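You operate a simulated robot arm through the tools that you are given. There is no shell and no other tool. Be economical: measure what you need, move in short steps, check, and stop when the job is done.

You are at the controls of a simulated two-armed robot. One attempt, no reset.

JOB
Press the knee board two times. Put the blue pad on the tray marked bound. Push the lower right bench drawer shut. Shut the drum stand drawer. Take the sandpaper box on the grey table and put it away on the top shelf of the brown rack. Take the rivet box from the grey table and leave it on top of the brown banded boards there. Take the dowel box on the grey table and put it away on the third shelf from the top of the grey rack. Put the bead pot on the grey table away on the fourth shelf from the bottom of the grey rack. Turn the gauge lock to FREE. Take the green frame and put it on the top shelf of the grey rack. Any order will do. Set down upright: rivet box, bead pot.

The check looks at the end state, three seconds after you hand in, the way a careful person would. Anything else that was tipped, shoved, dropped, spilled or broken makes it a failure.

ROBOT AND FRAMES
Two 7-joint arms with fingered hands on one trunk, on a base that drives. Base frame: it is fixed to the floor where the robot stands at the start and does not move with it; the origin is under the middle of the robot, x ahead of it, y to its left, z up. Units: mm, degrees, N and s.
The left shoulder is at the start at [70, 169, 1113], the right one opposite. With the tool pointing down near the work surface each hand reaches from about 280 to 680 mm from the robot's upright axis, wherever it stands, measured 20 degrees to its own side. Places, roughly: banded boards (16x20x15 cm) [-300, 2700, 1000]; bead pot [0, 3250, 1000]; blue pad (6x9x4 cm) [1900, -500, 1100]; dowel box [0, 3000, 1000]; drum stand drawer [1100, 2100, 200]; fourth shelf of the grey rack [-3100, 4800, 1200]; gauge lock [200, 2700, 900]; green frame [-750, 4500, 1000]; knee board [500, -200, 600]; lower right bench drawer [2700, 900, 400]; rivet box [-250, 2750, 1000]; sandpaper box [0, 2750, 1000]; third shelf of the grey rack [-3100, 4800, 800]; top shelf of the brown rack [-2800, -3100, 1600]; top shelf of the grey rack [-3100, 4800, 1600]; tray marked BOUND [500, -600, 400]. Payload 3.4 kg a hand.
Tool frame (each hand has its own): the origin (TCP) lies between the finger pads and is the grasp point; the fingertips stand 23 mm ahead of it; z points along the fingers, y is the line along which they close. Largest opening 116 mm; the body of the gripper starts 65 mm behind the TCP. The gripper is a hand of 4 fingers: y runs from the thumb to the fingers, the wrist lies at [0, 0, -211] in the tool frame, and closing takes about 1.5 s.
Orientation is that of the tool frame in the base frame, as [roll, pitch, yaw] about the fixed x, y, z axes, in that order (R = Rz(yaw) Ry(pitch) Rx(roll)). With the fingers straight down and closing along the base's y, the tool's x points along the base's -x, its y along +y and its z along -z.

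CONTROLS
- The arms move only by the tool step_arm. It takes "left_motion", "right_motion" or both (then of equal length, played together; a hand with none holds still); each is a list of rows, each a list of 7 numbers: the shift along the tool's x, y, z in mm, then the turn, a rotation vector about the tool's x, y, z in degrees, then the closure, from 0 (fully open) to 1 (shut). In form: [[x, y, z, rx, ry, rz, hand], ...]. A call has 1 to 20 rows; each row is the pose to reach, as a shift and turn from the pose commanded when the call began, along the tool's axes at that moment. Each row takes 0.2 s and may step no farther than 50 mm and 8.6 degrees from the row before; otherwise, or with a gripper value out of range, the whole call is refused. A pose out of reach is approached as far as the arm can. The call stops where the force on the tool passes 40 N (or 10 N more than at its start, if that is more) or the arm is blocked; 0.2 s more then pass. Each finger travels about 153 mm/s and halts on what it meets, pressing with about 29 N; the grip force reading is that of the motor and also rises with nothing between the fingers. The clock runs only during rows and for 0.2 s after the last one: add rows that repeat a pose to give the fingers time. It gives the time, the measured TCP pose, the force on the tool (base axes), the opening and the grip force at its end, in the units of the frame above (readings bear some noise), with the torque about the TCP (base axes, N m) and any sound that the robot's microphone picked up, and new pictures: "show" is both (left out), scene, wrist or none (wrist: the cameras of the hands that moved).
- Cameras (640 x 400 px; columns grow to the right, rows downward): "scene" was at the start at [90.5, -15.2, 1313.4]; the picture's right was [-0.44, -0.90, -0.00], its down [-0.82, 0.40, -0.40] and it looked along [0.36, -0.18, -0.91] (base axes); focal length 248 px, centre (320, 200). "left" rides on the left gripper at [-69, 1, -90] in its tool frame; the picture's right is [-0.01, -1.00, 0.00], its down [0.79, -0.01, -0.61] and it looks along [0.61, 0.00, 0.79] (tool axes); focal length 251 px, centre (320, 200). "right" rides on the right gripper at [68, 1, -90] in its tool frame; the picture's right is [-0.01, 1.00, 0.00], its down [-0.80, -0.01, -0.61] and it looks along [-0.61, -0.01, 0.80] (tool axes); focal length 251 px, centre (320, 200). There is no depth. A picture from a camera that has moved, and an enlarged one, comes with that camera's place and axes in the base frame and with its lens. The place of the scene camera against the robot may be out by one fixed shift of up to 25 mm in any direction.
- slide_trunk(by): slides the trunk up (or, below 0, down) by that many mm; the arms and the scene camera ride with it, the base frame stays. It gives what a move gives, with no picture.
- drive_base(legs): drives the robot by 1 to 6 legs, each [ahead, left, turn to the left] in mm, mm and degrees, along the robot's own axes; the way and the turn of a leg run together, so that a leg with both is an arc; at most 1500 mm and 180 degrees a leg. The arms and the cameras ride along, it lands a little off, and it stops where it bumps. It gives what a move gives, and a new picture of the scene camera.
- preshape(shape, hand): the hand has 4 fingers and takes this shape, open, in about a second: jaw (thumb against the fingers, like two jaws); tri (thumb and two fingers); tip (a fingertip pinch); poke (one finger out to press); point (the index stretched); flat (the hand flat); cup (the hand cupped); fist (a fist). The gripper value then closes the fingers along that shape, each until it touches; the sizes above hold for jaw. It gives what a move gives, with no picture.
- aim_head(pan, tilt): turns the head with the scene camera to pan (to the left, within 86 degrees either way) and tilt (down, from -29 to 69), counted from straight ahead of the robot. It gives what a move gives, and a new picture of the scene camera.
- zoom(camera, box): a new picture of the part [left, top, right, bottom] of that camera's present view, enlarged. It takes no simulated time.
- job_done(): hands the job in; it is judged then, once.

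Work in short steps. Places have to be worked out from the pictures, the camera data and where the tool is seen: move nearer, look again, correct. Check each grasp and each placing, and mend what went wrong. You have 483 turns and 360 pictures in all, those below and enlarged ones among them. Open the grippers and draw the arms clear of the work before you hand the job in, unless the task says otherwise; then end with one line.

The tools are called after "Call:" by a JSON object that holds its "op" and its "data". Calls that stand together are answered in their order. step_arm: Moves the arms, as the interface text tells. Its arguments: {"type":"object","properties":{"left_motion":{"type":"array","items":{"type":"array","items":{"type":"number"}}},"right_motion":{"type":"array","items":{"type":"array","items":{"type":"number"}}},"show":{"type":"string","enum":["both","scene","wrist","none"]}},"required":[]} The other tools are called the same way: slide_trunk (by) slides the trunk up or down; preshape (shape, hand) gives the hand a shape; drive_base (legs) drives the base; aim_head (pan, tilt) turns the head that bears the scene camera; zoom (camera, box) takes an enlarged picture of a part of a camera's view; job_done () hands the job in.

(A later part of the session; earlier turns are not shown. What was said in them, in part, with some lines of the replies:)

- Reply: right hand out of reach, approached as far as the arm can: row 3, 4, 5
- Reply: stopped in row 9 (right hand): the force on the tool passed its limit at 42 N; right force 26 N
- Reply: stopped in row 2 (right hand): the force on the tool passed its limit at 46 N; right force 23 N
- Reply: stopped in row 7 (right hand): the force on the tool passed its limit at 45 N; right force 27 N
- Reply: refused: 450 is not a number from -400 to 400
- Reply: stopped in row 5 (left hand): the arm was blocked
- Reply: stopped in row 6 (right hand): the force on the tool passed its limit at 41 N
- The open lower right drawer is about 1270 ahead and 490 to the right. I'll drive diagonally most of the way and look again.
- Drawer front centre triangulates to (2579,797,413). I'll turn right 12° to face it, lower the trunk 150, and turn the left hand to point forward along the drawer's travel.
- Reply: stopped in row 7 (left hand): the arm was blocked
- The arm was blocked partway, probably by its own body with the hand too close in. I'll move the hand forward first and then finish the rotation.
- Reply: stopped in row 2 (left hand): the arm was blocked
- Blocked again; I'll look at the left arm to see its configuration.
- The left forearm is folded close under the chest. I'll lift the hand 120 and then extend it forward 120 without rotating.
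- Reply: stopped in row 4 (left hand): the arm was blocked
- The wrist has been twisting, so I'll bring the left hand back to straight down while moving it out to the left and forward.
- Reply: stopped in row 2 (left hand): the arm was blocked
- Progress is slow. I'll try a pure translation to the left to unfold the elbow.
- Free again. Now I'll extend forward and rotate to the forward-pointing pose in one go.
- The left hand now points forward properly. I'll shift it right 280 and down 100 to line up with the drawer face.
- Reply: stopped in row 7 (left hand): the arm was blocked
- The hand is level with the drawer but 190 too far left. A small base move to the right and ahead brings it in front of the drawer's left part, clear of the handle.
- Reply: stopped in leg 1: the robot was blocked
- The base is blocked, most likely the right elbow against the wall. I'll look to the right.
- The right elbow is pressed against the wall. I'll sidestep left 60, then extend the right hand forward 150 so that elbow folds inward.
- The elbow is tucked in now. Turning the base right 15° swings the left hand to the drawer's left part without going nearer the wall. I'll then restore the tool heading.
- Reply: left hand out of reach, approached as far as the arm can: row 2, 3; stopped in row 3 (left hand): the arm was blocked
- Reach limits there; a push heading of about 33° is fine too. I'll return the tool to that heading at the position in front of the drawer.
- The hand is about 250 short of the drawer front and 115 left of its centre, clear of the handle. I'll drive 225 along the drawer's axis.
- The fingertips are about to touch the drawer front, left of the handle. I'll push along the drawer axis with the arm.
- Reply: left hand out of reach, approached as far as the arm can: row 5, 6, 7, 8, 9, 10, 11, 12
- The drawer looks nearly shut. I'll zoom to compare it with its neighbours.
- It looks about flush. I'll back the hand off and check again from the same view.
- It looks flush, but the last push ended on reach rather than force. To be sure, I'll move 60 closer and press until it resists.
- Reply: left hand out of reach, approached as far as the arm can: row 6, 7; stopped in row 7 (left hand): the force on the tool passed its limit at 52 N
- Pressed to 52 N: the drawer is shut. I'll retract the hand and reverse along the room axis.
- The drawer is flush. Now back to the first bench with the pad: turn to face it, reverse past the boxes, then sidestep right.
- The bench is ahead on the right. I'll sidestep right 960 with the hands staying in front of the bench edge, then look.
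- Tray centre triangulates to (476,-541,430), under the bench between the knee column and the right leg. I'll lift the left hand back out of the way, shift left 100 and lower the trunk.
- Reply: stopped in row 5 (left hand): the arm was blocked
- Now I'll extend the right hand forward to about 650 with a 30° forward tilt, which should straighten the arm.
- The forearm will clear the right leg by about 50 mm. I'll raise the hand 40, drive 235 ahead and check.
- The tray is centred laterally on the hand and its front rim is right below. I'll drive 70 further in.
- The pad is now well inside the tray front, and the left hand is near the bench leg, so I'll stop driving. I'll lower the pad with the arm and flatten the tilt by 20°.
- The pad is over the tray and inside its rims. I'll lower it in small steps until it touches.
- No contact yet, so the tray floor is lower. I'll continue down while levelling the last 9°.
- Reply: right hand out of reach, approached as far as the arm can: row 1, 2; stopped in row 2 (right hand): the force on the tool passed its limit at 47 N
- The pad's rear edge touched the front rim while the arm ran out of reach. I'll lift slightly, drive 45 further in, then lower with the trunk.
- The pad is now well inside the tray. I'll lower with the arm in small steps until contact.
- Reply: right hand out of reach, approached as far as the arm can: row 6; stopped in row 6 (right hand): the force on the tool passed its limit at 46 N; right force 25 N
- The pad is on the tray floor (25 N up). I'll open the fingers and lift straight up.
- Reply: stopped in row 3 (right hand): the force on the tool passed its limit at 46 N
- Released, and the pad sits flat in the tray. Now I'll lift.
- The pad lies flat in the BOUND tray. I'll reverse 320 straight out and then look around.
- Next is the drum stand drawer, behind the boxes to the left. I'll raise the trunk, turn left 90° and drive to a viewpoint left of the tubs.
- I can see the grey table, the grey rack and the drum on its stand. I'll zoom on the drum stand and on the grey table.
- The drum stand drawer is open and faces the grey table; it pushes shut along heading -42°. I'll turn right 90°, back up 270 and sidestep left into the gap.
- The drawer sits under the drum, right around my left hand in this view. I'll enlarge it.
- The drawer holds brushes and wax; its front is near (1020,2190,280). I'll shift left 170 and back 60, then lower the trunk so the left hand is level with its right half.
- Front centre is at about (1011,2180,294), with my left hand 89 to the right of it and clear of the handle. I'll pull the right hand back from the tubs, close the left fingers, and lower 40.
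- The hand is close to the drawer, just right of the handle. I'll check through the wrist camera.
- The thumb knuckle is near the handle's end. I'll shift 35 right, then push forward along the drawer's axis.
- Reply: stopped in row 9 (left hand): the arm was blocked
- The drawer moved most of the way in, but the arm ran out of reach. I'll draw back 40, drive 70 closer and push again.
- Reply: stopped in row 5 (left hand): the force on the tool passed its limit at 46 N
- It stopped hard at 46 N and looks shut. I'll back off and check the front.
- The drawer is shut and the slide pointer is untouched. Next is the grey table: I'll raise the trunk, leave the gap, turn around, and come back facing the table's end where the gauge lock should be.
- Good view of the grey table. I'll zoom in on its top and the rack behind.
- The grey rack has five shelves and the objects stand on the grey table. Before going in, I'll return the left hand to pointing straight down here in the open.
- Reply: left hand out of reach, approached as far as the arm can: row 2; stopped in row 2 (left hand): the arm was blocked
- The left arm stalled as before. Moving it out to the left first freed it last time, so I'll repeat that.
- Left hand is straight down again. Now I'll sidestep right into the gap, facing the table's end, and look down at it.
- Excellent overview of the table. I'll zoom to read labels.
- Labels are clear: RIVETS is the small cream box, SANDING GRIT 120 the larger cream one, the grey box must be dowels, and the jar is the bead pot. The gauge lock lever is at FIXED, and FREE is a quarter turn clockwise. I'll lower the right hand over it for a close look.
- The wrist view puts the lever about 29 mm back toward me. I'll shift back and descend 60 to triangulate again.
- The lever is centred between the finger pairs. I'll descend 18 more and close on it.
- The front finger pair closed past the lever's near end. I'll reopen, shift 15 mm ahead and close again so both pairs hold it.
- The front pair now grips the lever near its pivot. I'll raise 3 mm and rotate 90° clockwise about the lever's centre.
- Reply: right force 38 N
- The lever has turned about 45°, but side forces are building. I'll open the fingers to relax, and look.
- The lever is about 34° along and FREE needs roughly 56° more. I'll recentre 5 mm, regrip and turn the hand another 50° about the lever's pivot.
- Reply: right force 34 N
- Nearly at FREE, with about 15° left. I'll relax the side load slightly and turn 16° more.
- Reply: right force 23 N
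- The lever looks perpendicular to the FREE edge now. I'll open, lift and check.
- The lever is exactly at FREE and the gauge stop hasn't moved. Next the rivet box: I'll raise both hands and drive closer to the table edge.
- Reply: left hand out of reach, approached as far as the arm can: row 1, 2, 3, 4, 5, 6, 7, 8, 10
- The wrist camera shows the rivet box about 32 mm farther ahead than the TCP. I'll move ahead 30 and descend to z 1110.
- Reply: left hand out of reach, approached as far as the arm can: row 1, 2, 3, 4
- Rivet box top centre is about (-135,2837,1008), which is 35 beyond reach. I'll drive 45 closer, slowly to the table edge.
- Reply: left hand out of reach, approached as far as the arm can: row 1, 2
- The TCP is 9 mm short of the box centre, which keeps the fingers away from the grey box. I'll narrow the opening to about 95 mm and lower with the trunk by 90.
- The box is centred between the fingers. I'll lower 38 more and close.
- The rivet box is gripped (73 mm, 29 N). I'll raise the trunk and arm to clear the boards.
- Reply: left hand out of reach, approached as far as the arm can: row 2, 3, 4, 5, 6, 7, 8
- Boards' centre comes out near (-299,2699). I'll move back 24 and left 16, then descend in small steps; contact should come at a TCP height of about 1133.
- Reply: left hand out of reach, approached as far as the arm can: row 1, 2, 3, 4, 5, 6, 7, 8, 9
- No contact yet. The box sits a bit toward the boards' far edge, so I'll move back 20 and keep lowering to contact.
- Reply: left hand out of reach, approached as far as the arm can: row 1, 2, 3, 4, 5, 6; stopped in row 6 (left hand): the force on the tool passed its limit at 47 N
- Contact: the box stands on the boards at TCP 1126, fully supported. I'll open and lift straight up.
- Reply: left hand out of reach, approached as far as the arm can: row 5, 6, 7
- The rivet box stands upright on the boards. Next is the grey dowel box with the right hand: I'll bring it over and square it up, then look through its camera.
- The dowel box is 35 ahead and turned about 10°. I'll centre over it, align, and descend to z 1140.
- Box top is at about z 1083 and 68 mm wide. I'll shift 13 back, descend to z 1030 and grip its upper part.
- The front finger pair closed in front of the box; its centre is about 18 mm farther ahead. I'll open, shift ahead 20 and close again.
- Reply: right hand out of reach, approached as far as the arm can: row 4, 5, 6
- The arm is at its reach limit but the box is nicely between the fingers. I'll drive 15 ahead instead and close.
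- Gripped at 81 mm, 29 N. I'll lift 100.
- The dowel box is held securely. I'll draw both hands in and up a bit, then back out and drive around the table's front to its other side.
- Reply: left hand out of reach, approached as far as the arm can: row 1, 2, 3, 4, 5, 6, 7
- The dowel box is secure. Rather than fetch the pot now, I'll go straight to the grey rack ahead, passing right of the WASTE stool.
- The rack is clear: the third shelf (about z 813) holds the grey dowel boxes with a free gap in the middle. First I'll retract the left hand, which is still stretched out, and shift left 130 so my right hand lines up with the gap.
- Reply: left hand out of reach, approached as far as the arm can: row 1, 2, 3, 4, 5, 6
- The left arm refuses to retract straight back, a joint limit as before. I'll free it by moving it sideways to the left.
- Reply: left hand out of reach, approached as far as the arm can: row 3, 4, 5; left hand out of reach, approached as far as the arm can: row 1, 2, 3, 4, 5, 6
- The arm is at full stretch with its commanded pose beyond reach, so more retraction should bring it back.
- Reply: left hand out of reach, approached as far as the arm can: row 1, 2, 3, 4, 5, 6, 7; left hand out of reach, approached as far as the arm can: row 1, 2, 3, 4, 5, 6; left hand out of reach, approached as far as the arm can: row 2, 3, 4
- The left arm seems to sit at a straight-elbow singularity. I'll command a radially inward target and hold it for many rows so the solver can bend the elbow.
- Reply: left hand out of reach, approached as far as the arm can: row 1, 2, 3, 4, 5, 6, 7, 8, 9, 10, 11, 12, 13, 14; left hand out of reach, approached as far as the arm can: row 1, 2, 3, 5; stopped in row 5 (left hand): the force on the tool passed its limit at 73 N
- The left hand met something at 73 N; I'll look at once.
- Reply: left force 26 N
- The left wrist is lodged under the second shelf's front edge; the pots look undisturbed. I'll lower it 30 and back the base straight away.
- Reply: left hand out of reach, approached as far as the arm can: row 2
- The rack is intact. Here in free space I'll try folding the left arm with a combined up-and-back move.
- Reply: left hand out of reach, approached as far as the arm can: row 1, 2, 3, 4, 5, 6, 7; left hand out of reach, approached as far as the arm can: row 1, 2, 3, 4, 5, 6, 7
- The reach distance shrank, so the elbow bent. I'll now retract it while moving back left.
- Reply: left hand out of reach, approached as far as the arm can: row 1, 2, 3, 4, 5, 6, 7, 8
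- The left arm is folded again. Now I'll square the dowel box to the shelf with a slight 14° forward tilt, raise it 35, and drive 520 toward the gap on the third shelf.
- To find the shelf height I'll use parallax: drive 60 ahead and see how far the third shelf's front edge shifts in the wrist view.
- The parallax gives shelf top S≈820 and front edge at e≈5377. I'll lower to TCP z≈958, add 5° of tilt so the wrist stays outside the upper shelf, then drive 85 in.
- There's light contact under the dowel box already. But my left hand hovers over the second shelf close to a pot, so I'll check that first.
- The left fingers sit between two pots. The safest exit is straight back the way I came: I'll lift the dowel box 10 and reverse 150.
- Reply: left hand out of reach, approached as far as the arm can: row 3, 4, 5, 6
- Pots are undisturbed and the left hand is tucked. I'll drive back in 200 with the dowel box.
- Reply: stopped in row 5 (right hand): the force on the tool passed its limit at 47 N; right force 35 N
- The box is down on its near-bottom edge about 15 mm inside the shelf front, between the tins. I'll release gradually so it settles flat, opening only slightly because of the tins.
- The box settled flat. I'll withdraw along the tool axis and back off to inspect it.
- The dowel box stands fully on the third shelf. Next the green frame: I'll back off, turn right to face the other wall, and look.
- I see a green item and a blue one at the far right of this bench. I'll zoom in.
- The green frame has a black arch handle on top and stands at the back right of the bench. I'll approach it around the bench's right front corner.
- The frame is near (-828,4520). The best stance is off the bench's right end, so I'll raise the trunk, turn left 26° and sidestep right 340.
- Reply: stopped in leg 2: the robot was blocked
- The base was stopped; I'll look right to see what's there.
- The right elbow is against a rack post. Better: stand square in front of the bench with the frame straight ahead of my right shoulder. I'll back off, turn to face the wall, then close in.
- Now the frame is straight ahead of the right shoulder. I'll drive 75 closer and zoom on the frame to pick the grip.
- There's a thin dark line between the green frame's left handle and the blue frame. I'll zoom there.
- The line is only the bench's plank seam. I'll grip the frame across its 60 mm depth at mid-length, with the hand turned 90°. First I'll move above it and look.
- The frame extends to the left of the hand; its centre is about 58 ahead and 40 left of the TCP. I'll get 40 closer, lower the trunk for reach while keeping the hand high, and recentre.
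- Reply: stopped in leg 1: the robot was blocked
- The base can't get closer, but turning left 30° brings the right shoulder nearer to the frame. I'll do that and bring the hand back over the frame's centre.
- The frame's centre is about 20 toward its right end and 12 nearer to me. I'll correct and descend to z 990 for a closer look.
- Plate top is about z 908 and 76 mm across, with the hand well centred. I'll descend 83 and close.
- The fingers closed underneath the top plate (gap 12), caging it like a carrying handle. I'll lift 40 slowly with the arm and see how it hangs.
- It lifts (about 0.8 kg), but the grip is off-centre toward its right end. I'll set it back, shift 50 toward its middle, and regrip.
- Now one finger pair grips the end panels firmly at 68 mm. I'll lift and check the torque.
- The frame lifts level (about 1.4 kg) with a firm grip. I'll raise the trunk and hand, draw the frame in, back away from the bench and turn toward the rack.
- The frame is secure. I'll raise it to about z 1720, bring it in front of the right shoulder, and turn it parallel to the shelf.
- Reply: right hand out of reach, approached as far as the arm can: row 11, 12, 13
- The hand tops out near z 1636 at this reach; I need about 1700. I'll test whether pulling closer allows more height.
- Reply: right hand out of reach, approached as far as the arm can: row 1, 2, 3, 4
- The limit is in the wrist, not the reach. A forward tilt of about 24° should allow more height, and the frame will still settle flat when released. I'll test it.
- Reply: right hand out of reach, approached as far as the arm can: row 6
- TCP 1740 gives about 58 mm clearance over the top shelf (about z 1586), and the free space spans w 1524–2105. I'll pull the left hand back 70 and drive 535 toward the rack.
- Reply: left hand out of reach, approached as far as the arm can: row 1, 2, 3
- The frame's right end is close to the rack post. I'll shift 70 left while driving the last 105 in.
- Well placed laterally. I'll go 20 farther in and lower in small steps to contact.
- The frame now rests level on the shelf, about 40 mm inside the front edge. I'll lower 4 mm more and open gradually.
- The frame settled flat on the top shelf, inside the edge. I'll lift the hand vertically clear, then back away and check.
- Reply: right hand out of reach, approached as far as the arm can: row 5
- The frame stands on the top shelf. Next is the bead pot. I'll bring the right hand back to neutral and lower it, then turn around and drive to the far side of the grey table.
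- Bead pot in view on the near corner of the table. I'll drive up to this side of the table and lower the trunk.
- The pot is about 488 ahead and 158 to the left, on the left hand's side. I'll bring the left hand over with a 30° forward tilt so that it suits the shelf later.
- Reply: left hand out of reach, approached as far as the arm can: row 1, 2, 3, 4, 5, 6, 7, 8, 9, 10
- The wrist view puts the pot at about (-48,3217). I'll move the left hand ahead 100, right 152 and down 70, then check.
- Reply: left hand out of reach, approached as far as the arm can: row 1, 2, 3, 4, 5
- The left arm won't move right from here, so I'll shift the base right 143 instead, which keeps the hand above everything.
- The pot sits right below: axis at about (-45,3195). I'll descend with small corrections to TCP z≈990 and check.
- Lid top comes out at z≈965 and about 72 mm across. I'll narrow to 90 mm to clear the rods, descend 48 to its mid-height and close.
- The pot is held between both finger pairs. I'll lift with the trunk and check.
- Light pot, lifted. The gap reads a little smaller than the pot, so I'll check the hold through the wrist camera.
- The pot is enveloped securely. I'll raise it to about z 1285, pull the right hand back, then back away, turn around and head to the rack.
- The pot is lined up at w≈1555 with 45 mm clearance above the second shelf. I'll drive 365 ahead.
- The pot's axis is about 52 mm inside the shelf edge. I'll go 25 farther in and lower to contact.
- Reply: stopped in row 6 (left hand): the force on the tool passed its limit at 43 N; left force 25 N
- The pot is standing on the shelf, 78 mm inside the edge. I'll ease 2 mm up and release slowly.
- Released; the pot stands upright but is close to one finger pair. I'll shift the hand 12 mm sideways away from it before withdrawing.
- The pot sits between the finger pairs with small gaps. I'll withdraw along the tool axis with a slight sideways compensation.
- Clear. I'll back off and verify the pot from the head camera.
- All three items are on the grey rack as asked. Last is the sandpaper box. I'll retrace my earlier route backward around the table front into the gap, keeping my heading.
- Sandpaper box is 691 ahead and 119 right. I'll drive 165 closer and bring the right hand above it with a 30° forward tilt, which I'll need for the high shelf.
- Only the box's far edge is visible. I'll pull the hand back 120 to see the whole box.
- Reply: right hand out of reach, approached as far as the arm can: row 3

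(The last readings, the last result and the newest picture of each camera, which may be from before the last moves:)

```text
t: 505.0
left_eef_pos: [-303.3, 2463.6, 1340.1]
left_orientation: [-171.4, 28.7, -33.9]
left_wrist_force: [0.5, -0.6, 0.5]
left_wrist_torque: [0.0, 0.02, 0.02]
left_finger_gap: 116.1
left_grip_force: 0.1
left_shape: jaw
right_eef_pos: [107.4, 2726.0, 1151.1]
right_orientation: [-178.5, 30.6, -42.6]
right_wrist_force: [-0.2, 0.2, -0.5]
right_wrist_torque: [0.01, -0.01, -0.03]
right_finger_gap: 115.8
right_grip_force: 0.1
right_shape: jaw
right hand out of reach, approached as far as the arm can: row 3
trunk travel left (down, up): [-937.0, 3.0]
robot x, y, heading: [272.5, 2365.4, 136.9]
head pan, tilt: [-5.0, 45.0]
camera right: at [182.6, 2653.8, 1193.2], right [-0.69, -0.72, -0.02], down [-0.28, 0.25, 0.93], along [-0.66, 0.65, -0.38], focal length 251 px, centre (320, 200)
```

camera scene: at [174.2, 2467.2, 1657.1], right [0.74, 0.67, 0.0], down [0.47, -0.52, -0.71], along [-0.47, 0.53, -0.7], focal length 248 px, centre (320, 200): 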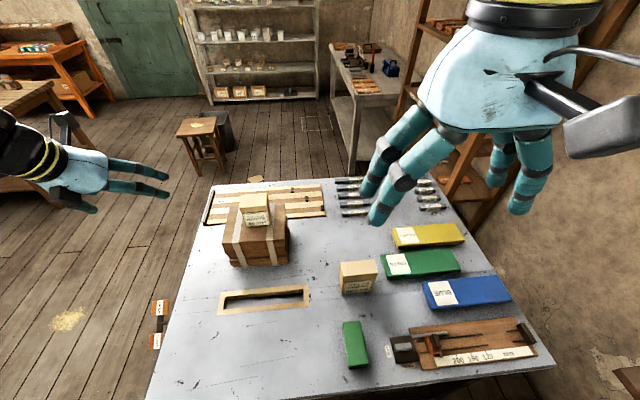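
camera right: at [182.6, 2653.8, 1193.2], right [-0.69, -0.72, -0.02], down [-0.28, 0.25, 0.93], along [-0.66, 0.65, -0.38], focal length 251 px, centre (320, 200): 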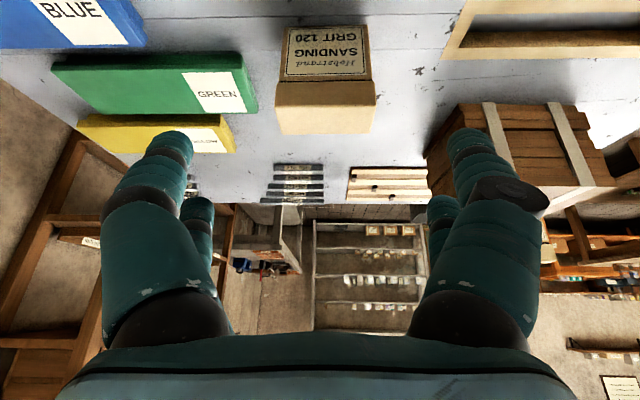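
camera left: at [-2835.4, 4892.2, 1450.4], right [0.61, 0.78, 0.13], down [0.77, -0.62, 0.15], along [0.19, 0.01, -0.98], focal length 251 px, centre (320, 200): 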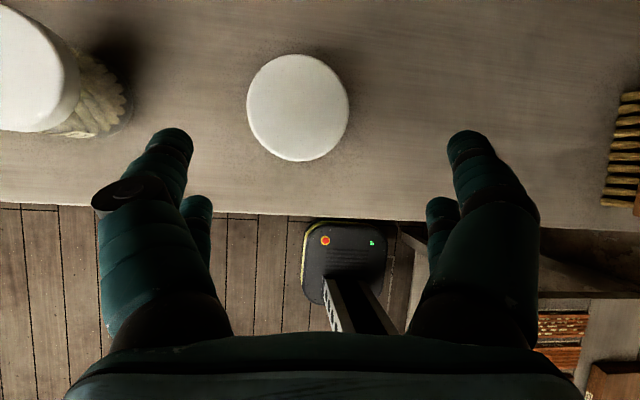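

Box measured: 90 wide, 78 deep, 82 high, centre at (20,2807). I'll move over it at a safe height and check.

Call:
{"op": "step_arm", "data": {"right_motion": [[-25, 0, 15, 0, 0, 0, 0], [-50, 0, 35, 0, 0, 0, 0], [-75, 0, 55, 0, 0, 0, 0], [-90, 0, 75, 0, 0, 0, 0], [-73, 0, 107, 0, 0, 0, 0], [-56, 0, 138, 0, 0, 0, 0]], "show": "wrist"}}

```text
t: 506.4
left_eef_pos: [-304.7, 2463.6, 1338.0]
left_orientation: [-171.6, 28.8, -33.8]
left_wrist_force: [0.7, 1.1, 0.1]
left_wrist_torque: [0.0, 0.0, 0.02]
left_finger_gap: 116.2
left_grip_force: 0.1
left_shape: jaw
right_eef_pos: [21.9, 2809.7, 1057.5]
right_orientation: [-178.5, 30.5, -42.7]
right_wrist_force: [0.5, 0.1, -0.4]
right_wrist_torque: [0.02, -0.01, -0.02]
right_finger_gap: 116.1
right_grip_force: 0.1
right_shape: jaw
trunk travel left (down, up): [-937.0, 3.0]
robot x, y, heading: [275.1, 2359.0, 137.0]
head pan, tilt: [-5.0, 45.0]
camera right: at [98.5, 2736.7, 1101.4], right [-0.69, -0.72, -0.02], down [-0.28, 0.25, 0.93], along [-0.66, 0.65, -0.38], focal length 251 px, centre (320, 200)
```

right: 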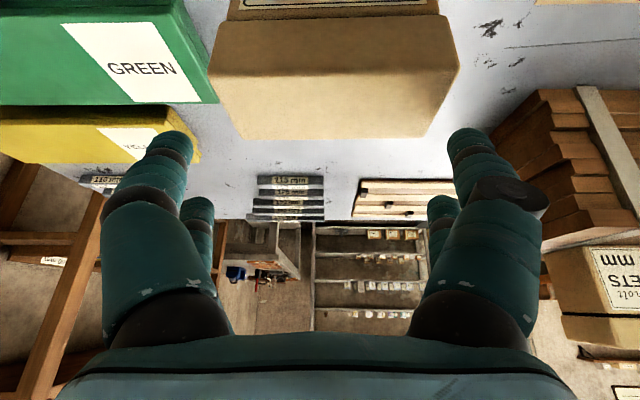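

It's centred apart from a 10 mm sideways correction. I'll descend 96 and close.

Call:
{"op": "step_arm", "data": {"right_motion": [[0, 10, 0, 0, 0, 0, 0], [15, 10, 26, 0, 0, 0, 0], [30, 10, 52, 0, 0, 0, 0], [42, 10, 72, 0, 0, 0, 0], [49, 10, 83, 0, 0, 0, 0], [49, 10, 83, 0, 0, 0, 0.3], [49, 10, 83, 0, 0, 0, 0.7], [49, 10, 83, 0, 0, 0, 1], [49, 10, 83, 0, 0, 0, 1]], "show": "wrist"}}

```text
t: 507.3
left_eef_pos: [-301.5, 2461.3, 1340.9]
left_orientation: [-171.2, 28.9, -33.8]
left_wrist_force: [-0.2, -0.5, -0.5]
left_wrist_torque: [0.03, 0.03, -0.01]
left_finger_gap: 116.0
left_grip_force: 0.1
left_shape: jaw
right_eef_pos: [13.5, 2803.6, 1005.3]
right_orientation: [-178.8, 31.7, -42.7]
right_wrist_force: [2.8, 4.1, 19.6]
right_wrist_torque: [-0.2, -0.68, 0.17]
right_finger_gap: 115.4
right_grip_force: 0.1
right_shape: jaw
trunk travel left (down, up): [-937.0, 3.0]
robot x, y, heading: [271.8, 2363.9, 136.9]
head pan, tilt: [-5.0, 45.0]
stopped in row 4 (right hand): the force on the tool passed its limit at 57 N (the readings are from after the stop); the commanded pose is now the measured one
camera right: at [90.3, 2729.8, 1044.1], right [-0.69, -0.72, -0.01], down [-0.27, 0.24, 0.93], along [-0.67, 0.65, -0.36], focal length 251 px, centre (320, 200)
```

right: 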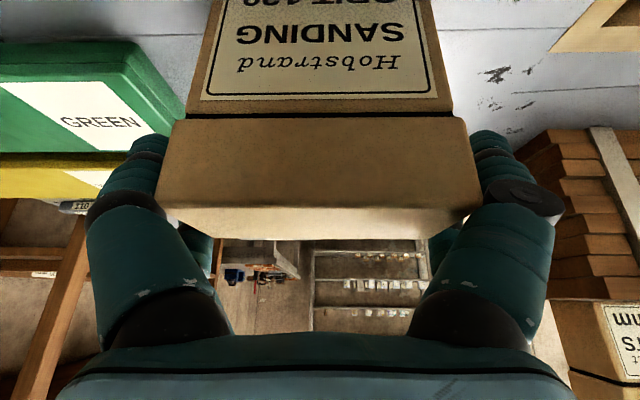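

The palm met the box's near top edge; the lid top is really at z≈1021. I'll raise, shift the hand 25 mm back, and come down to z≈975.

Call:
{"op": "step_arm", "data": {"right_motion": [[-10, 0, -17, 0, 0, 0, 0], [-20, 0, -34, 0, 0, 0, 0], [1, 0, -47, 0, 0, 0, 0], [12, 0, -30, 0, 0, 0, 0], [22, 0, -13, 0, 0, 0, 0], [30, 0, 0, 0, 0, 0, 0], [37, 0, 13, 0, 0, 0, 0]], "show": "wrist"}}

```text
t: 508.9
left_eef_pos: [-301.7, 2460.7, 1340.8]
left_orientation: [-171.2, 29.0, -33.8]
left_wrist_force: [0.1, 0.9, -1.0]
left_wrist_torque: [-0.01, 0.0, -0.01]
left_finger_gap: 115.9
left_grip_force: 0.0
left_shape: jaw
right_eef_pos: [25.8, 2789.7, 984.0]
right_orientation: [-179.2, 32.4, -42.8]
right_wrist_force: [4.8, -3.4, 24.8]
right_wrist_torque: [0.26, -0.15, -0.02]
right_finger_gap: 115.7
right_grip_force: 0.0
right_shape: jaw
trunk travel left (down, up): [-937.0, 3.0]
robot x, y, heading: [277.1, 2366.5, 136.7]
head pan, tilt: [-5.0, 45.0]
stopped in row 7 (right hand): the force on the tool passed its limit at 49 N (the readings are from after the stop); the commanded pose is now the measured one
camera right: at [103.1, 2715.9, 1022.6], right [-0.69, -0.72, -0.01], down [-0.25, 0.23, 0.94], along [-0.68, 0.65, -0.34], focal length 251 px, centre (320, 200)
```

right: 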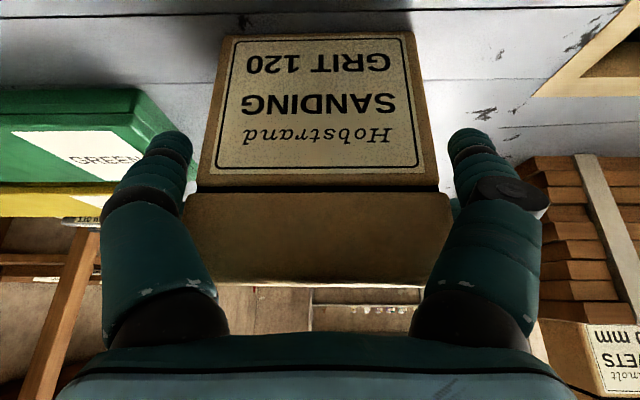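

The box is well between the fingers now. I'll ease up 3 mm and close here, around the lid line as with the dowel box.

Call:
{"op": "step_arm", "data": {"right_motion": [[-2, 0, -3, 0, 0, 0, 0.1], [-2, 0, -3, 0, 0, 0, 0.3], [-2, 0, -3, 0, 0, 0, 0.6], [-2, 0, -3, 0, 0, 0, 1], [-2, 0, -3, 0, 0, 0, 1]], "show": "none"}}

Call:
{"op": "step_arm", "data": {"right_motion": [[-5, 0, -9, 0, 0, 0, 1], [-15, 0, -26, 0, 0, 0, 1], [-31, 0, -52, 0, 0, 0, 1], [-46, 0, -77, 0, 0, 0, 1], [-61, 0, -103, 0, 0, 0, 1]], "show": "wrist"}}

```text
t: 510.1
left_eef_pos: [-303.1, 2463.2, 1338.2]
left_orientation: [-171.4, 28.7, -34.0]
left_wrist_force: [0.2, 0.3, 0.6]
left_wrist_torque: [0.02, 0.02, -0.01]
left_finger_gap: 115.9
left_grip_force: 0.1
left_shape: jaw
right_eef_pos: [26.6, 2789.6, 983.4]
right_orientation: [-179.2, 32.1, -42.8]
right_wrist_force: [2.7, -1.6, 6.8]
right_wrist_torque: [-0.26, 0.22, 0.09]
right_finger_gap: 92.2
right_grip_force: 29.6
right_shape: jaw
trunk travel left (down, up): [-937.0, 3.0]
robot x, y, heading: [274.4, 2360.7, 136.8]
head pan, tilt: [-5.0, 45.0]
```

```text
t: 511.3
left_eef_pos: [-304.2, 2464.2, 1338.5]
left_orientation: [-171.4, 28.7, -33.9]
left_wrist_force: [-0.2, 0.4, 0.4]
left_wrist_torque: [0.03, 0.0, -0.03]
left_finger_gap: 116.0
left_grip_force: 0.1
left_shape: jaw
right_eef_pos: [23.8, 2787.1, 1102.9]
right_orientation: [-179.1, 32.0, -42.8]
right_wrist_force: [0.5, 0.5, -2.2]
right_wrist_torque: [-0.01, 0.0, -0.01]
right_finger_gap: 92.3
right_grip_force: 28.4
right_shape: jaw
trunk travel left (down, up): [-937.0, 3.0]
robot x, y, heading: [273.4, 2368.3, 136.9]
head pan, tilt: [-5.0, 45.0]
camera right: at [101.2, 2714.4, 1142.5], right [-0.69, -0.72, -0.01], down [-0.26, 0.24, 0.94], along [-0.67, 0.65, -0.35], focal length 251 px, centre (320, 200)
```

right: 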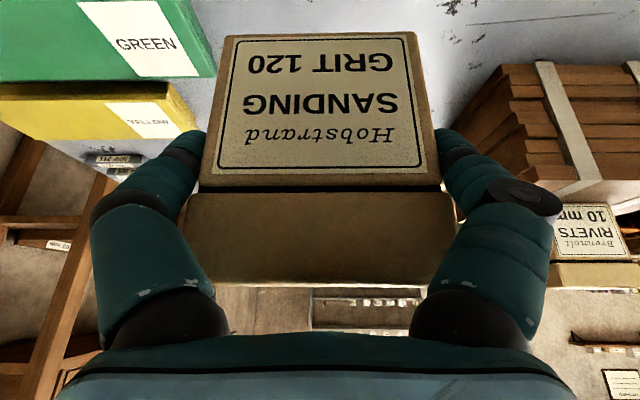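

The sandpaper box is held at 92 mm. I'll draw it in at a safe height, leave the gap, turn toward the far end of the workshop and look.

Call:
{"op": "step_arm", "data": {"right_motion": [[-20, 0, -35, 0, 0, 0, 1], [-40, 0, -70, 0, 0, 0, 1], [-60, 0, -105, 0, 0, 0, 1], [-50, 0, -135, 0, 0, 0, 1], [-20, 0, -155, 0, 0, 0, 1]], "show": "none"}}

Call:
{"op": "drive_base", "data": {"legs": [[-200, 0, 0], [0, 1150, 0], [0, 0, 90], [300, 0, 0]]}}

Call:
{"op": "aim_head", "data": {"pan": 0, "tilt": 15}}

```text
t: 512.5
left_eef_pos: [-303.8, 2464.1, 1340.2]
left_orientation: [-171.4, 28.8, -34.0]
left_wrist_force: [0.4, -0.6, 0.2]
left_wrist_torque: [0.0, -0.01, 0.02]
left_finger_gap: 116.3
left_grip_force: 0.1
left_shape: jaw
right_eef_pos: [72.7, 2737.8, 1245.6]
right_orientation: [-179.2, 32.1, -42.9]
right_wrist_force: [-0.8, -0.5, -1.2]
right_wrist_torque: [0.04, -0.01, -0.03]
right_finger_gap: 92.3
right_grip_force: 28.3
right_shape: jaw
trunk travel left (down, up): [-937.0, 3.0]
robot x, y, heading: [272.7, 2366.5, 136.9]
head pan, tilt: [-5.0, 45.0]
```

```text
t: 525.1
left_eef_pos: [-633.1, 582.2, 1339.4]
left_orientation: [-171.3, 28.7, 59.2]
left_wrist_force: [-0.1, -0.2, 0.5]
left_wrist_torque: [0.01, 0.0, -0.01]
left_finger_gap: 116.2
left_grip_force: 0.1
left_shape: jaw
right_eef_pos: [-927.8, 943.9, 1246.6]
right_orientation: [-179.1, 32.1, 50.3]
right_wrist_force: [0.4, 0.9, -0.9]
right_wrist_torque: [0.02, -0.05, -0.01]
right_finger_gap: 92.0
right_grip_force: 28.8
right_shape: jaw
trunk travel left (down, up): [-937.0, 3.0]
robot x, y, heading: [-568.4, 1162.6, -130.2]
head pan, tilt: [-5.0, 45.0]
camera scene: at [-666.8, 1082.1, 1656.9], right [-0.71, 0.71, 0.0], down [0.5, 0.5, -0.71], along [-0.5, -0.5, -0.71], focal length 248 px, centre (320, 200)
```

scene: 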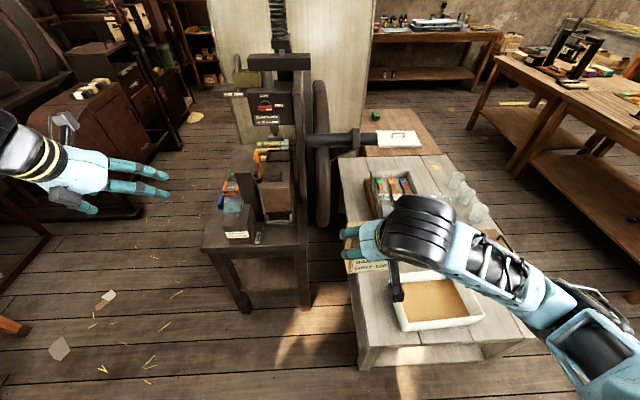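

```text
t: 526.1
left_eef_pos: [-634.6, 580.3, 1337.5]
left_orientation: [-171.4, 28.6, 59.2]
left_wrist_force: [0.4, -0.1, -0.3]
left_wrist_torque: [0.01, -0.01, 0.03]
left_finger_gap: 115.9
left_grip_force: 0.0
left_shape: jaw
right_eef_pos: [-930.2, 940.9, 1243.9]
right_orientation: [-179.1, 32.0, 50.3]
right_wrist_force: [0.0, 0.1, -2.1]
right_wrist_torque: [0.0, 0.0, -0.06]
right_finger_gap: 92.2
right_grip_force: 28.9
right_shape: jaw
trunk travel left (down, up): [-937.0, 3.0]
robot x, y, heading: [-565.0, 1166.2, -130.1]
head pan, tilt: [0.0, 15.0]
camera scene: at [-672.4, 1064.5, 1703.2], right [-0.77, 0.64, 0.0], down [0.17, 0.2, -0.97], along [-0.62, -0.74, -0.26], focal length 248 px, centre (320, 200)
```

scene: 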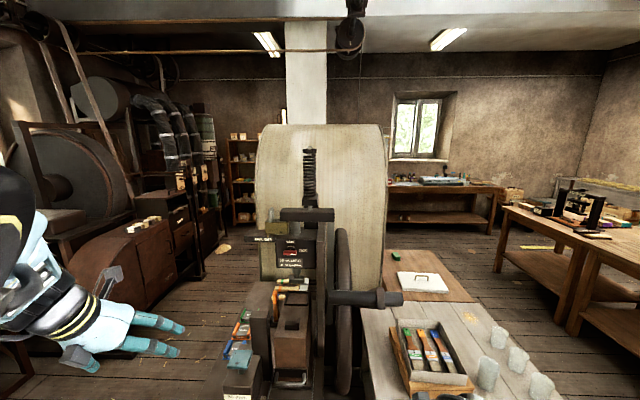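

I can see the brown rack far ahead, left of the central machine. There's a corridor between it and the machines on the left. I'll shift left into its centreline and advance.

Call:
{"op": "drive_base", "data": {"legs": [[0, 950, -1.9], [1000, 0, 0]]}}

```text
t: 535.8
left_eef_pos: [-632.2, -771.5, 1338.6]
left_orientation: [-171.3, 28.7, 56.6]
left_wrist_force: [0.1, 0.4, -0.5]
left_wrist_torque: [-0.02, -0.02, 0.02]
left_finger_gap: 115.9
left_grip_force: 0.1
left_shape: jaw
right_eef_pos: [-909.2, -396.5, 1246.2]
right_orientation: [-178.9, 32.1, 47.7]
right_wrist_force: [0.2, 0.2, -3.1]
right_wrist_torque: [-0.01, -0.01, 0.0]
right_finger_gap: 92.1
right_grip_force: 28.8
right_shape: jaw
trunk travel left (down, up): [-937.0, 3.0]
robot x, y, heading: [-535.4, -193.9, -132.8]
head pan, tilt: [0.0, 15.0]
camera scene: at [-646.6, -285.4, 1703.6], right [-0.74, 0.68, 0.0], down [0.17, 0.19, -0.97], along [-0.65, -0.71, -0.26], focal length 248 px, centre (320, 200)
```

scene: 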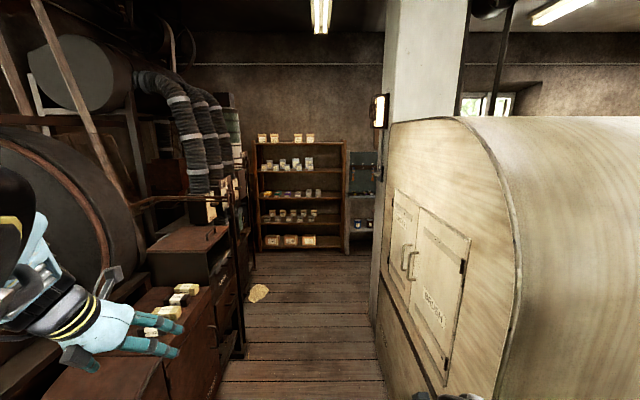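

The brown rack is straight ahead at the end of the corridor. I'll zoom in on its top shelf.

Call:
{"op": "zoom", "data": {"camera": "scene", "box": [240, 110, 380, 260]}}

```text
2.67 times, centred on (310, 185) of scene
camera zoom: at [-646.6, -285.4, 1703.6], right [-0.74, 0.68, 0.0], down [0.17, 0.19, -0.97], along [-0.65, -0.71, -0.26], focal length 661 px, centre (347, 240)
```

zoom: 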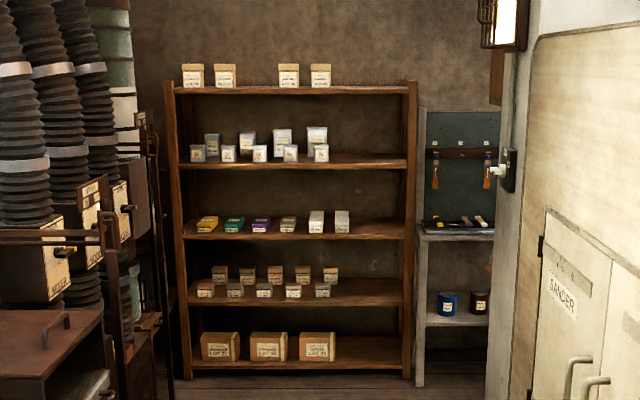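

The top shelf has free space at its right, in line with my right hand. I'll drive 2600 straight ahead down the corridor.

Call:
{"op": "drive_base", "data": {"legs": [[1300, 0, 0], [1200, 0, 0]]}}

Call:
{"op": "step_arm", "data": {"right_motion": [[-19, 0, -31, 0, 0, 0, 1], [-38, 0, -62, 0, 0, 0, 1], [-57, 0, -93, 0, 0, 0, 1], [-76, 0, -124, 0, 0, 0, 1], [-95, 0, -155, 0, 0, 0, 1], [-114, 0, -186, 0, 0, 0, 1], [-133, 0, -217, 0, 0, 0, 1], [-152, 0, -248, 0, 0, 0, 1], [-171, 0, -279, 0, 0, 0, 1], [-190, 0, -310, 0, 0, 0, 1], [-209, 0, -341, 0, 0, 0, 1], [-228, 0, -372, 0, 0, 0, 1]], "show": "none"}}

```text
t: 547.9
left_eef_pos: [-2340.9, -2580.2, 1340.4]
left_orientation: [-171.5, 28.7, 56.1]
left_wrist_force: [0.5, -0.2, -0.4]
left_wrist_torque: [0.01, 0.02, 0.0]
left_finger_gap: 116.2
left_grip_force: 0.1
left_shape: jaw
right_eef_pos: [-2616.1, -2205.6, 1244.5]
right_orientation: [-179.1, 31.9, 47.2]
right_wrist_force: [-0.4, -0.1, -2.0]
right_wrist_torque: [0.02, -0.01, 0.01]
right_finger_gap: 92.1
right_grip_force: 28.8
right_shape: jaw
trunk travel left (down, up): [-937.0, 3.0]
robot x, y, heading: [-2239.9, -2004.1, -133.4]
head pan, tilt: [0.0, 15.0]
camera scene: at [-2351.3, -2095.5, 1703.5], right [-0.73, 0.68, 0.0], down [0.18, 0.19, -0.97], along [-0.66, -0.7, -0.26], focal length 248 px, centre (320, 200)
```

scene: 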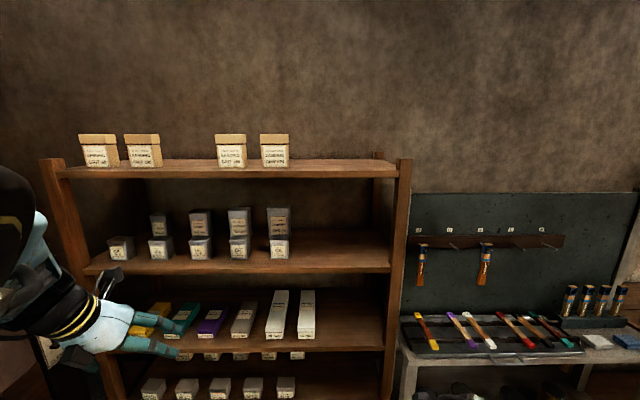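

```text
t: 550.5
left_eef_pos: [-2339.1, -2581.2, 1339.5]
left_orientation: [-171.3, 28.7, 56.2]
left_wrist_force: [0.5, -0.6, 0.6]
left_wrist_torque: [0.0, -0.01, -0.02]
left_finger_gap: 116.1
left_grip_force: 0.1
left_shape: jaw
right_eef_pos: [-2605.9, -2206.1, 1680.6]
right_orientation: [-179.1, 32.1, 47.1]
right_wrist_force: [-0.7, 0.0, -2.0]
right_wrist_torque: [0.0, 0.01, 0.02]
right_finger_gap: 91.9
right_grip_force: 28.9
right_shape: jaw
trunk travel left (down, up): [-937.0, 3.0]
robot x, y, heading: [-2241.3, -2001.6, -133.2]
head pan, tilt: [0.0, 15.0]
```

The box's bottom is now about 60 mm above the top shelf level. I'll drive 480 closer and use the wrist view to find the shelf edge.

Call:
{"op": "drive_base", "data": {"legs": [[480, 0, 0]]}}

Call:
{"op": "zoom", "data": {"camera": "right", "box": [0, 0, 640, 400]}}

```text
t: 553.4
left_eef_pos: [-2654.8, -2929.3, 1339.7]
left_orientation: [-171.4, 28.7, 56.8]
left_wrist_force: [0.8, 0.1, -0.6]
left_wrist_torque: [-0.01, 0.0, 0.01]
left_finger_gap: 116.2
left_grip_force: 0.0
left_shape: jaw
right_eef_pos: [-2927.6, -2556.0, 1679.5]
right_orientation: [-179.2, 32.1, 47.9]
right_wrist_force: [-0.2, 0.1, -2.3]
right_wrist_torque: [0.02, -0.02, -0.02]
right_finger_gap: 92.0
right_grip_force: 28.9
right_shape: jaw
trunk travel left (down, up): [-937.0, 3.0]
robot x, y, heading: [-2562.7, -2347.0, -132.5]
head pan, tilt: [0.0, 15.0]
camera scene: at [-2671.3, -2443.7, 1703.7], right [-0.74, 0.67, 0.0], down [0.17, 0.19, -0.97], along [-0.65, -0.71, -0.26], focal length 248 px, centre (320, 200)
```

scene: 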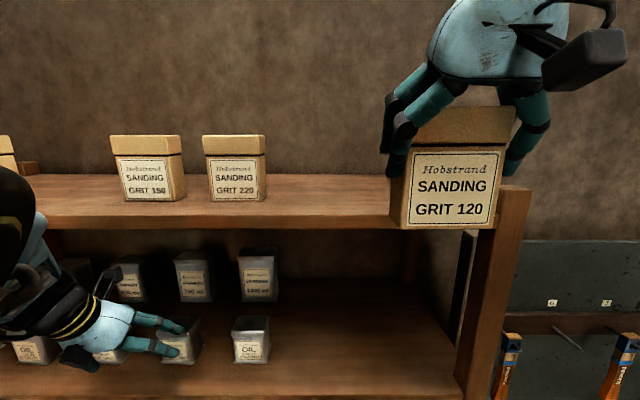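

```text
1.00 times, centred on (320, 200) of right (not enlarged: the box is as wide or as high as the picture)
camera zoom: at [-2852.6, -2478.2, 1720.2], right [0.73, -0.68, -0.01], down [-0.23, -0.26, 0.94], along [-0.64, -0.68, -0.35], focal length 251 px, centre (320, 200)
```

zoom: 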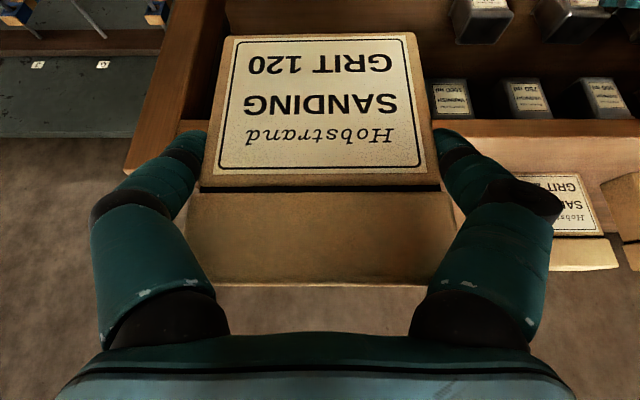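

The left hand reaches as far forward as the second shelf's bottles, so I'll back off 300 and pull it in first.

Call:
{"op": "drive_base", "data": {"legs": [[-300, 0, 0]]}}

Call:
{"op": "step_arm", "data": {"left_motion": [[30, 15, -17, 0, 0, 0, 0], [60, 30, -34, 0, 0, 0, 0], [90, 45, -50, 0, 0, 0, 0], [120, 60, -67, 0, 0, 0, 0], [150, 75, -84, 0, 0, 0, 0], [180, 90, -100, 0, 0, 0, 0]], "show": "none"}}

```text
t: 555.4
left_eef_pos: [-2459.9, -2716.4, 1337.6]
left_orientation: [-171.3, 28.5, 56.8]
left_wrist_force: [-0.5, 0.8, -0.8]
left_wrist_torque: [0.01, -0.02, 0.04]
left_finger_gap: 115.9
left_grip_force: 0.0
left_shape: jaw
right_eef_pos: [-2733.6, -2345.3, 1678.1]
right_orientation: [-179.2, 31.8, 48.1]
right_wrist_force: [-1.3, -0.7, -2.8]
right_wrist_torque: [0.0, -0.03, -0.01]
right_finger_gap: 92.1
right_grip_force: 28.7
right_shape: jaw
trunk travel left (down, up): [-937.0, 3.0]
robot x, y, heading: [-2366.7, -2131.7, -132.5]
head pan, tilt: [0.0, 15.0]
camera scene: at [-2478.4, -2232.9, 1703.0], right [-0.74, 0.67, 0.0], down [0.18, 0.19, -0.97], along [-0.65, -0.71, -0.26], focal length 248 px, centre (320, 200)
```

scene: 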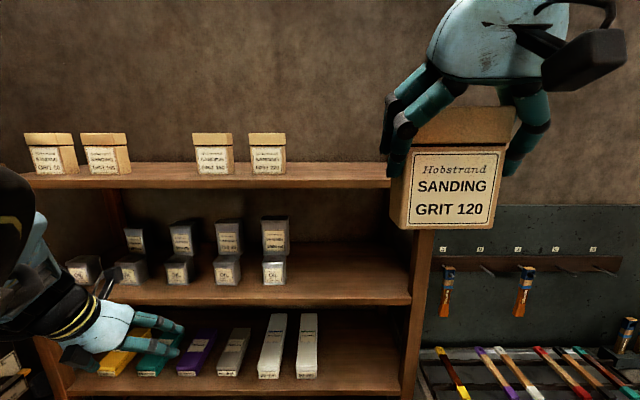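

```text
t: 556.8
left_eef_pos: [-2255.4, -2621.2, 1331.9]
left_orientation: [-171.3, 28.5, 56.8]
left_wrist_force: [0.1, -0.2, -0.2]
left_wrist_torque: [0.02, 0.01, 0.0]
left_finger_gap: 116.3
left_grip_force: 0.1
left_shape: jaw
left hand out of reach, approached as far as the arm can: row 5, 6
right_eef_pos: [-2728.4, -2344.1, 1679.3]
right_orientation: [-179.0, 32.0, 48.0]
right_wrist_force: [0.8, -0.5, -1.8]
right_wrist_torque: [-0.01, 0.0, -0.01]
right_finger_gap: 91.8
right_grip_force: 29.6
right_shape: jaw
trunk travel left (down, up): [-937.0, 3.0]
robot x, y, heading: [-2365.4, -2135.9, -132.6]
head pan, tilt: [0.0, 15.0]
```

Left hand is tucked. I'll drive 425 back in toward the top shelf.

Call:
{"op": "drive_base", "data": {"legs": [[430, 0, 0]]}}

Call:
{"op": "zoom", "data": {"camera": "right", "box": [0, 0, 640, 400]}}

```text
t: 559.4
left_eef_pos: [-2541.9, -2934.4, 1334.2]
left_orientation: [-171.2, 28.7, 57.1]
left_wrist_force: [0.8, -0.1, 0.4]
left_wrist_torque: [-0.01, 0.02, 0.01]
left_finger_gap: 115.9
left_grip_force: 0.0
left_shape: jaw
right_eef_pos: [-3014.1, -2656.1, 1680.5]
right_orientation: [-179.0, 32.0, 48.3]
right_wrist_force: [0.1, -0.5, -1.9]
right_wrist_torque: [-0.02, 0.02, -0.02]
right_finger_gap: 92.1
right_grip_force: 29.0
right_shape: jaw
trunk travel left (down, up): [-937.0, 3.0]
robot x, y, heading: [-2654.9, -2450.6, -131.9]
head pan, tilt: [0.0, 15.0]
camera scene: at [-2760.0, -2543.1, 1703.8], right [-0.74, 0.67, 0.0], down [0.17, 0.19, -0.97], along [-0.65, -0.72, -0.26], focal length 248 px, centre (320, 200)
```

scene: 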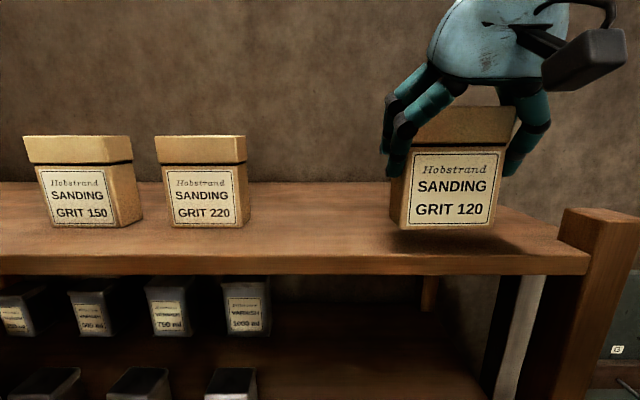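

```text
1.00 times, centred on (320, 200) of right (not enlarged: the box is as wide or as high as the picture)
camera zoom: at [-2941.2, -2578.5, 1720.3], right [0.73, -0.68, -0.01], down [-0.23, -0.26, 0.94], along [-0.64, -0.69, -0.35], focal length 251 px, centre (320, 200)
```

zoom: 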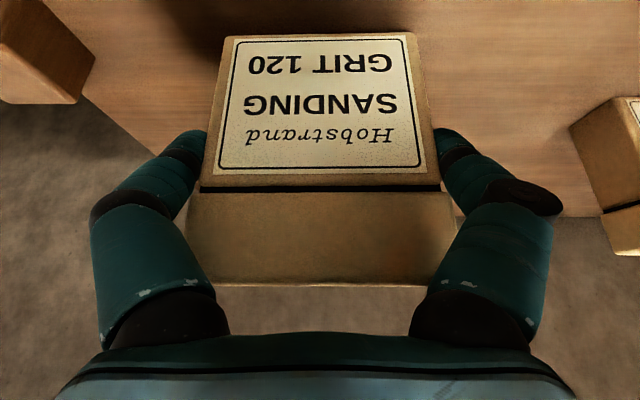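

The box's near face is still about level with the shelf edge. I'll go 45 farther in, then lower to contact.

Call:
{"op": "drive_base", "data": {"legs": [[48, 0, 0]]}}

Call:
{"op": "step_arm", "data": {"right_motion": [[5, 0, 9, 0, 0, 0, 1], [9, 0, 14, 0, 0, 0, 1], [11, 0, 18, 0, 0, 0, 1], [13, 0, 21, 0, 0, 0, 1], [15, 0, 25, 0, 0, 0, 1], [17, 0, 28, 0, 0, 0, 1], [20, 0, 32, 0, 0, 0, 1], [22, 0, 36, 0, 0, 0, 1], [24, 0, 39, 0, 0, 0, 1], [26, 0, 43, 0, 0, 0, 1], [28, 0, 46, 0, 0, 0, 1]], "show": "scene"}}

```text
t: 560.3
left_eef_pos: [-2565.9, -2963.9, 1335.4]
left_orientation: [-171.1, 29.0, 57.2]
left_wrist_force: [0.9, 0.0, 0.0]
left_wrist_torque: [-0.03, 0.01, -0.01]
left_finger_gap: 116.1
left_grip_force: 0.1
left_shape: jaw
right_eef_pos: [-3037.7, -2684.0, 1683.9]
right_orientation: [-179.1, 32.5, 48.3]
right_wrist_force: [0.2, 0.7, -2.1]
right_wrist_torque: [-0.03, 0.05, -0.01]
right_finger_gap: 92.0
right_grip_force: 28.6
right_shape: jaw
trunk travel left (down, up): [-937.0, 3.0]
robot x, y, heading: [-2686.2, -2485.3, -132.3]
head pan, tilt: [0.0, 15.0]
camera scene: at [-2784.6, -2570.5, 1704.7], right [-0.74, 0.67, 0.0], down [0.17, 0.19, -0.97], along [-0.65, -0.72, -0.25], focal length 248 px, centre (320, 200)
```

scene: 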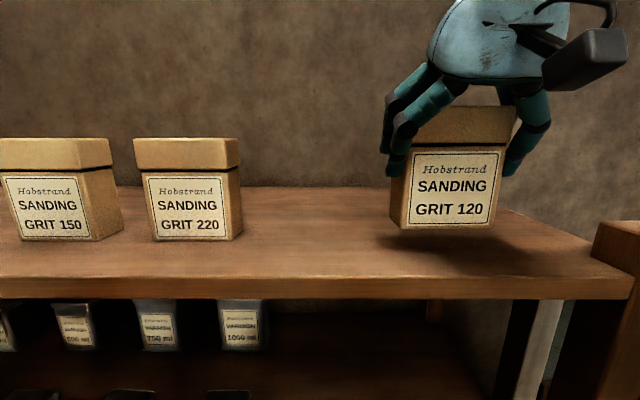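

```text
t: 561.7
left_eef_pos: [-2573.2, -2971.1, 1332.8]
left_orientation: [-171.2, 28.6, 57.1]
left_wrist_force: [0.3, -0.3, -0.1]
left_wrist_torque: [0.0, 0.01, -0.04]
left_finger_gap: 116.0
left_grip_force: 0.0
left_shape: jaw
right_eef_pos: [-3046.5, -2693.8, 1654.1]
right_orientation: [-179.7, 32.9, 47.7]
right_wrist_force: [-2.2, 0.1, 22.8]
right_wrist_torque: [0.42, 0.11, 0.07]
right_finger_gap: 91.3
right_grip_force: 28.9
right_shape: jaw
trunk travel left (down, up): [-937.0, 3.0]
robot x, y, heading: [-2684.8, -2482.9, -132.1]
head pan, tilt: [0.0, 15.0]
stopped in row 6 (right hand): the force on the tool passed its limit at 47 N (the readings are from after the stop); the commanded pose is now the measured one
camera scene: at [-2791.7, -2579.6, 1703.8], right [-0.74, 0.67, 0.0], down [0.17, 0.19, -0.97], along [-0.65, -0.72, -0.26], focal length 248 px, centre (320, 200)
```

scene: 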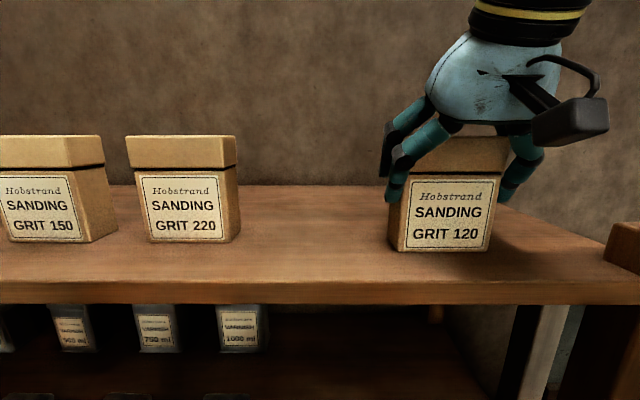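

The box is standing on the top shelf, well inside the edge and lined up with the others. I'll release slowly.

Call:
{"op": "step_arm", "data": {"right_motion": [[-1, 0, -2, 0, 0, 0, 0.2], [-1, 0, -2, 0, 0, 0, 0.16], [-1, 0, -2, 0, 0, 0, 0.12], [-1, 0, -2, 0, 0, 0, 0.06], [-1, 0, -2, 0, 0, 0, 0], [-1, 0, -2, 0, 0, 0, 0]], "show": "both"}}

```text
t: 563.1
left_eef_pos: [-2571.5, -2970.7, 1333.8]
left_orientation: [-171.2, 28.7, 57.1]
left_wrist_force: [-0.3, 0.2, -0.3]
left_wrist_torque: [0.0, 0.01, 0.02]
left_finger_gap: 116.0
left_grip_force: 0.1
left_shape: jaw
right_eef_pos: [-3046.8, -2693.3, 1653.2]
right_orientation: [-179.6, 32.7, 47.8]
right_wrist_force: [0.1, -0.4, 12.4]
right_wrist_torque: [0.05, -0.05, -0.03]
right_finger_gap: 115.5
right_grip_force: 0.1
right_shape: jaw
trunk travel left (down, up): [-937.0, 3.0]
robot x, y, heading: [-2683.4, -2482.3, -132.5]
head pan, tilt: [0.0, 15.0]
camera scene: at [-2791.5, -2579.6, 1703.6], right [-0.74, 0.67, 0.0], down [0.17, 0.19, -0.97], along [-0.65, -0.72, -0.26], focal length 248 px, centre (320, 200)
camera right: at [-2972.9, -2614.6, 1692.8], right [0.73, -0.68, 0.0], down [-0.23, -0.25, 0.94], along [-0.64, -0.69, -0.34], focal length 251 px, centre (320, 200)
```

scene: 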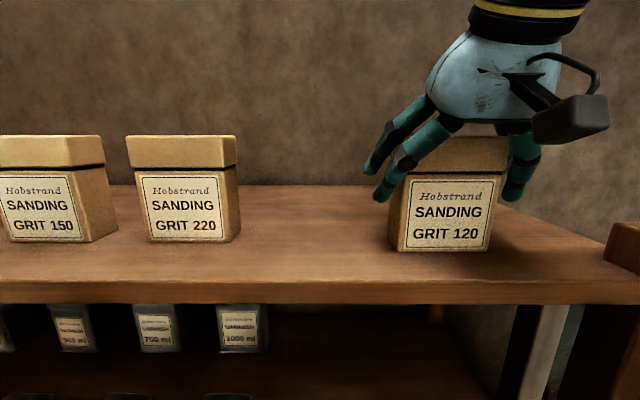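
right: 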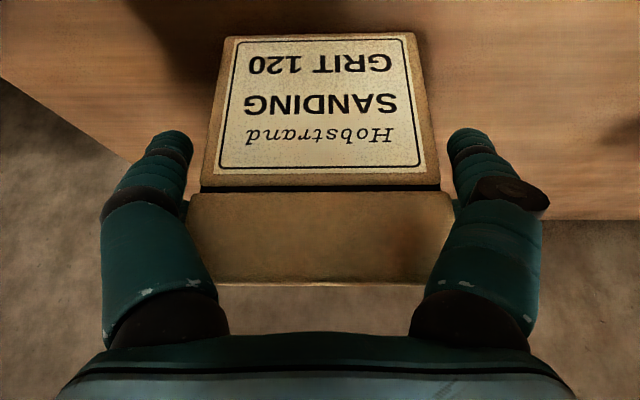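

Fingers are clear on both sides. I'll withdraw along the tool axis, then back the base off.

Call:
{"op": "step_arm", "data": {"right_motion": [[0, 0, -20, 0, 0, 0, 0], [0, 0, -45, 0, 0, 0, 0], [0, 0, -70, 0, 0, 0, 0], [15, 0, -90, 0, 0, 0, 0], [40, 0, -100, 0, 0, 0, 0]], "show": "none"}}

Call:
{"op": "drive_base", "data": {"legs": [[-400, 0, 0]]}}

```text
t: 564.3
left_eef_pos: [-2573.6, -2969.8, 1332.7]
left_orientation: [-171.3, 28.6, 57.0]
left_wrist_force: [0.5, 1.5, 0.4]
left_wrist_torque: [-0.02, 0.02, 0.0]
left_finger_gap: 115.9
left_grip_force: 0.1
left_shape: jaw
right_eef_pos: [-2987.6, -2628.8, 1716.7]
right_orientation: [-179.6, 32.5, 47.8]
right_wrist_force: [1.0, -0.7, -0.2]
right_wrist_torque: [-0.01, -0.01, 0.01]
right_finger_gap: 116.0
right_grip_force: 0.0
right_shape: jaw
trunk travel left (down, up): [-937.0, 3.0]
robot x, y, heading: [-2690.8, -2486.4, -132.1]
head pan, tilt: [0.0, 15.0]
```

```text
t: 566.8
left_eef_pos: [-2306.9, -2675.2, 1332.7]
left_orientation: [-171.3, 28.4, 56.8]
left_wrist_force: [-0.5, -0.1, -0.8]
left_wrist_torque: [0.03, 0.01, 0.02]
left_finger_gap: 116.1
left_grip_force: 0.0
left_shape: jaw
right_eef_pos: [-2721.9, -2334.2, 1714.3]
right_orientation: [-179.6, 32.5, 47.6]
right_wrist_force: [0.1, 0.1, 0.0]
right_wrist_torque: [0.02, -0.01, 0.01]
right_finger_gap: 115.9
right_grip_force: 0.1
right_shape: jaw
trunk travel left (down, up): [-937.0, 3.0]
robot x, y, heading: [-2415.8, -2184.1, -132.4]
head pan, tilt: [0.0, 15.0]
camera scene: at [-2525.3, -2284.6, 1703.0], right [-0.74, 0.67, 0.0], down [0.18, 0.19, -0.97], along [-0.65, -0.71, -0.26], focal length 248 px, centre (320, 200)
```

scene: 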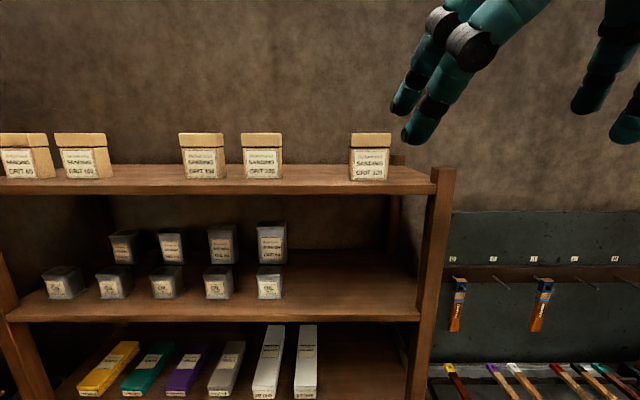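

The sandpaper box stands on the brown rack's top shelf, both hands are open and clear, and every job item has been done and checked. I'm handing in.

Call:
{"op": "job_done", "data": {}}

```text
The job is handed in.
```

I did all ten tasks and handed the job in. I confirmed each by camera, except that nothing in the room counted the knee-board presses: I saw the board go in and spring back twice.
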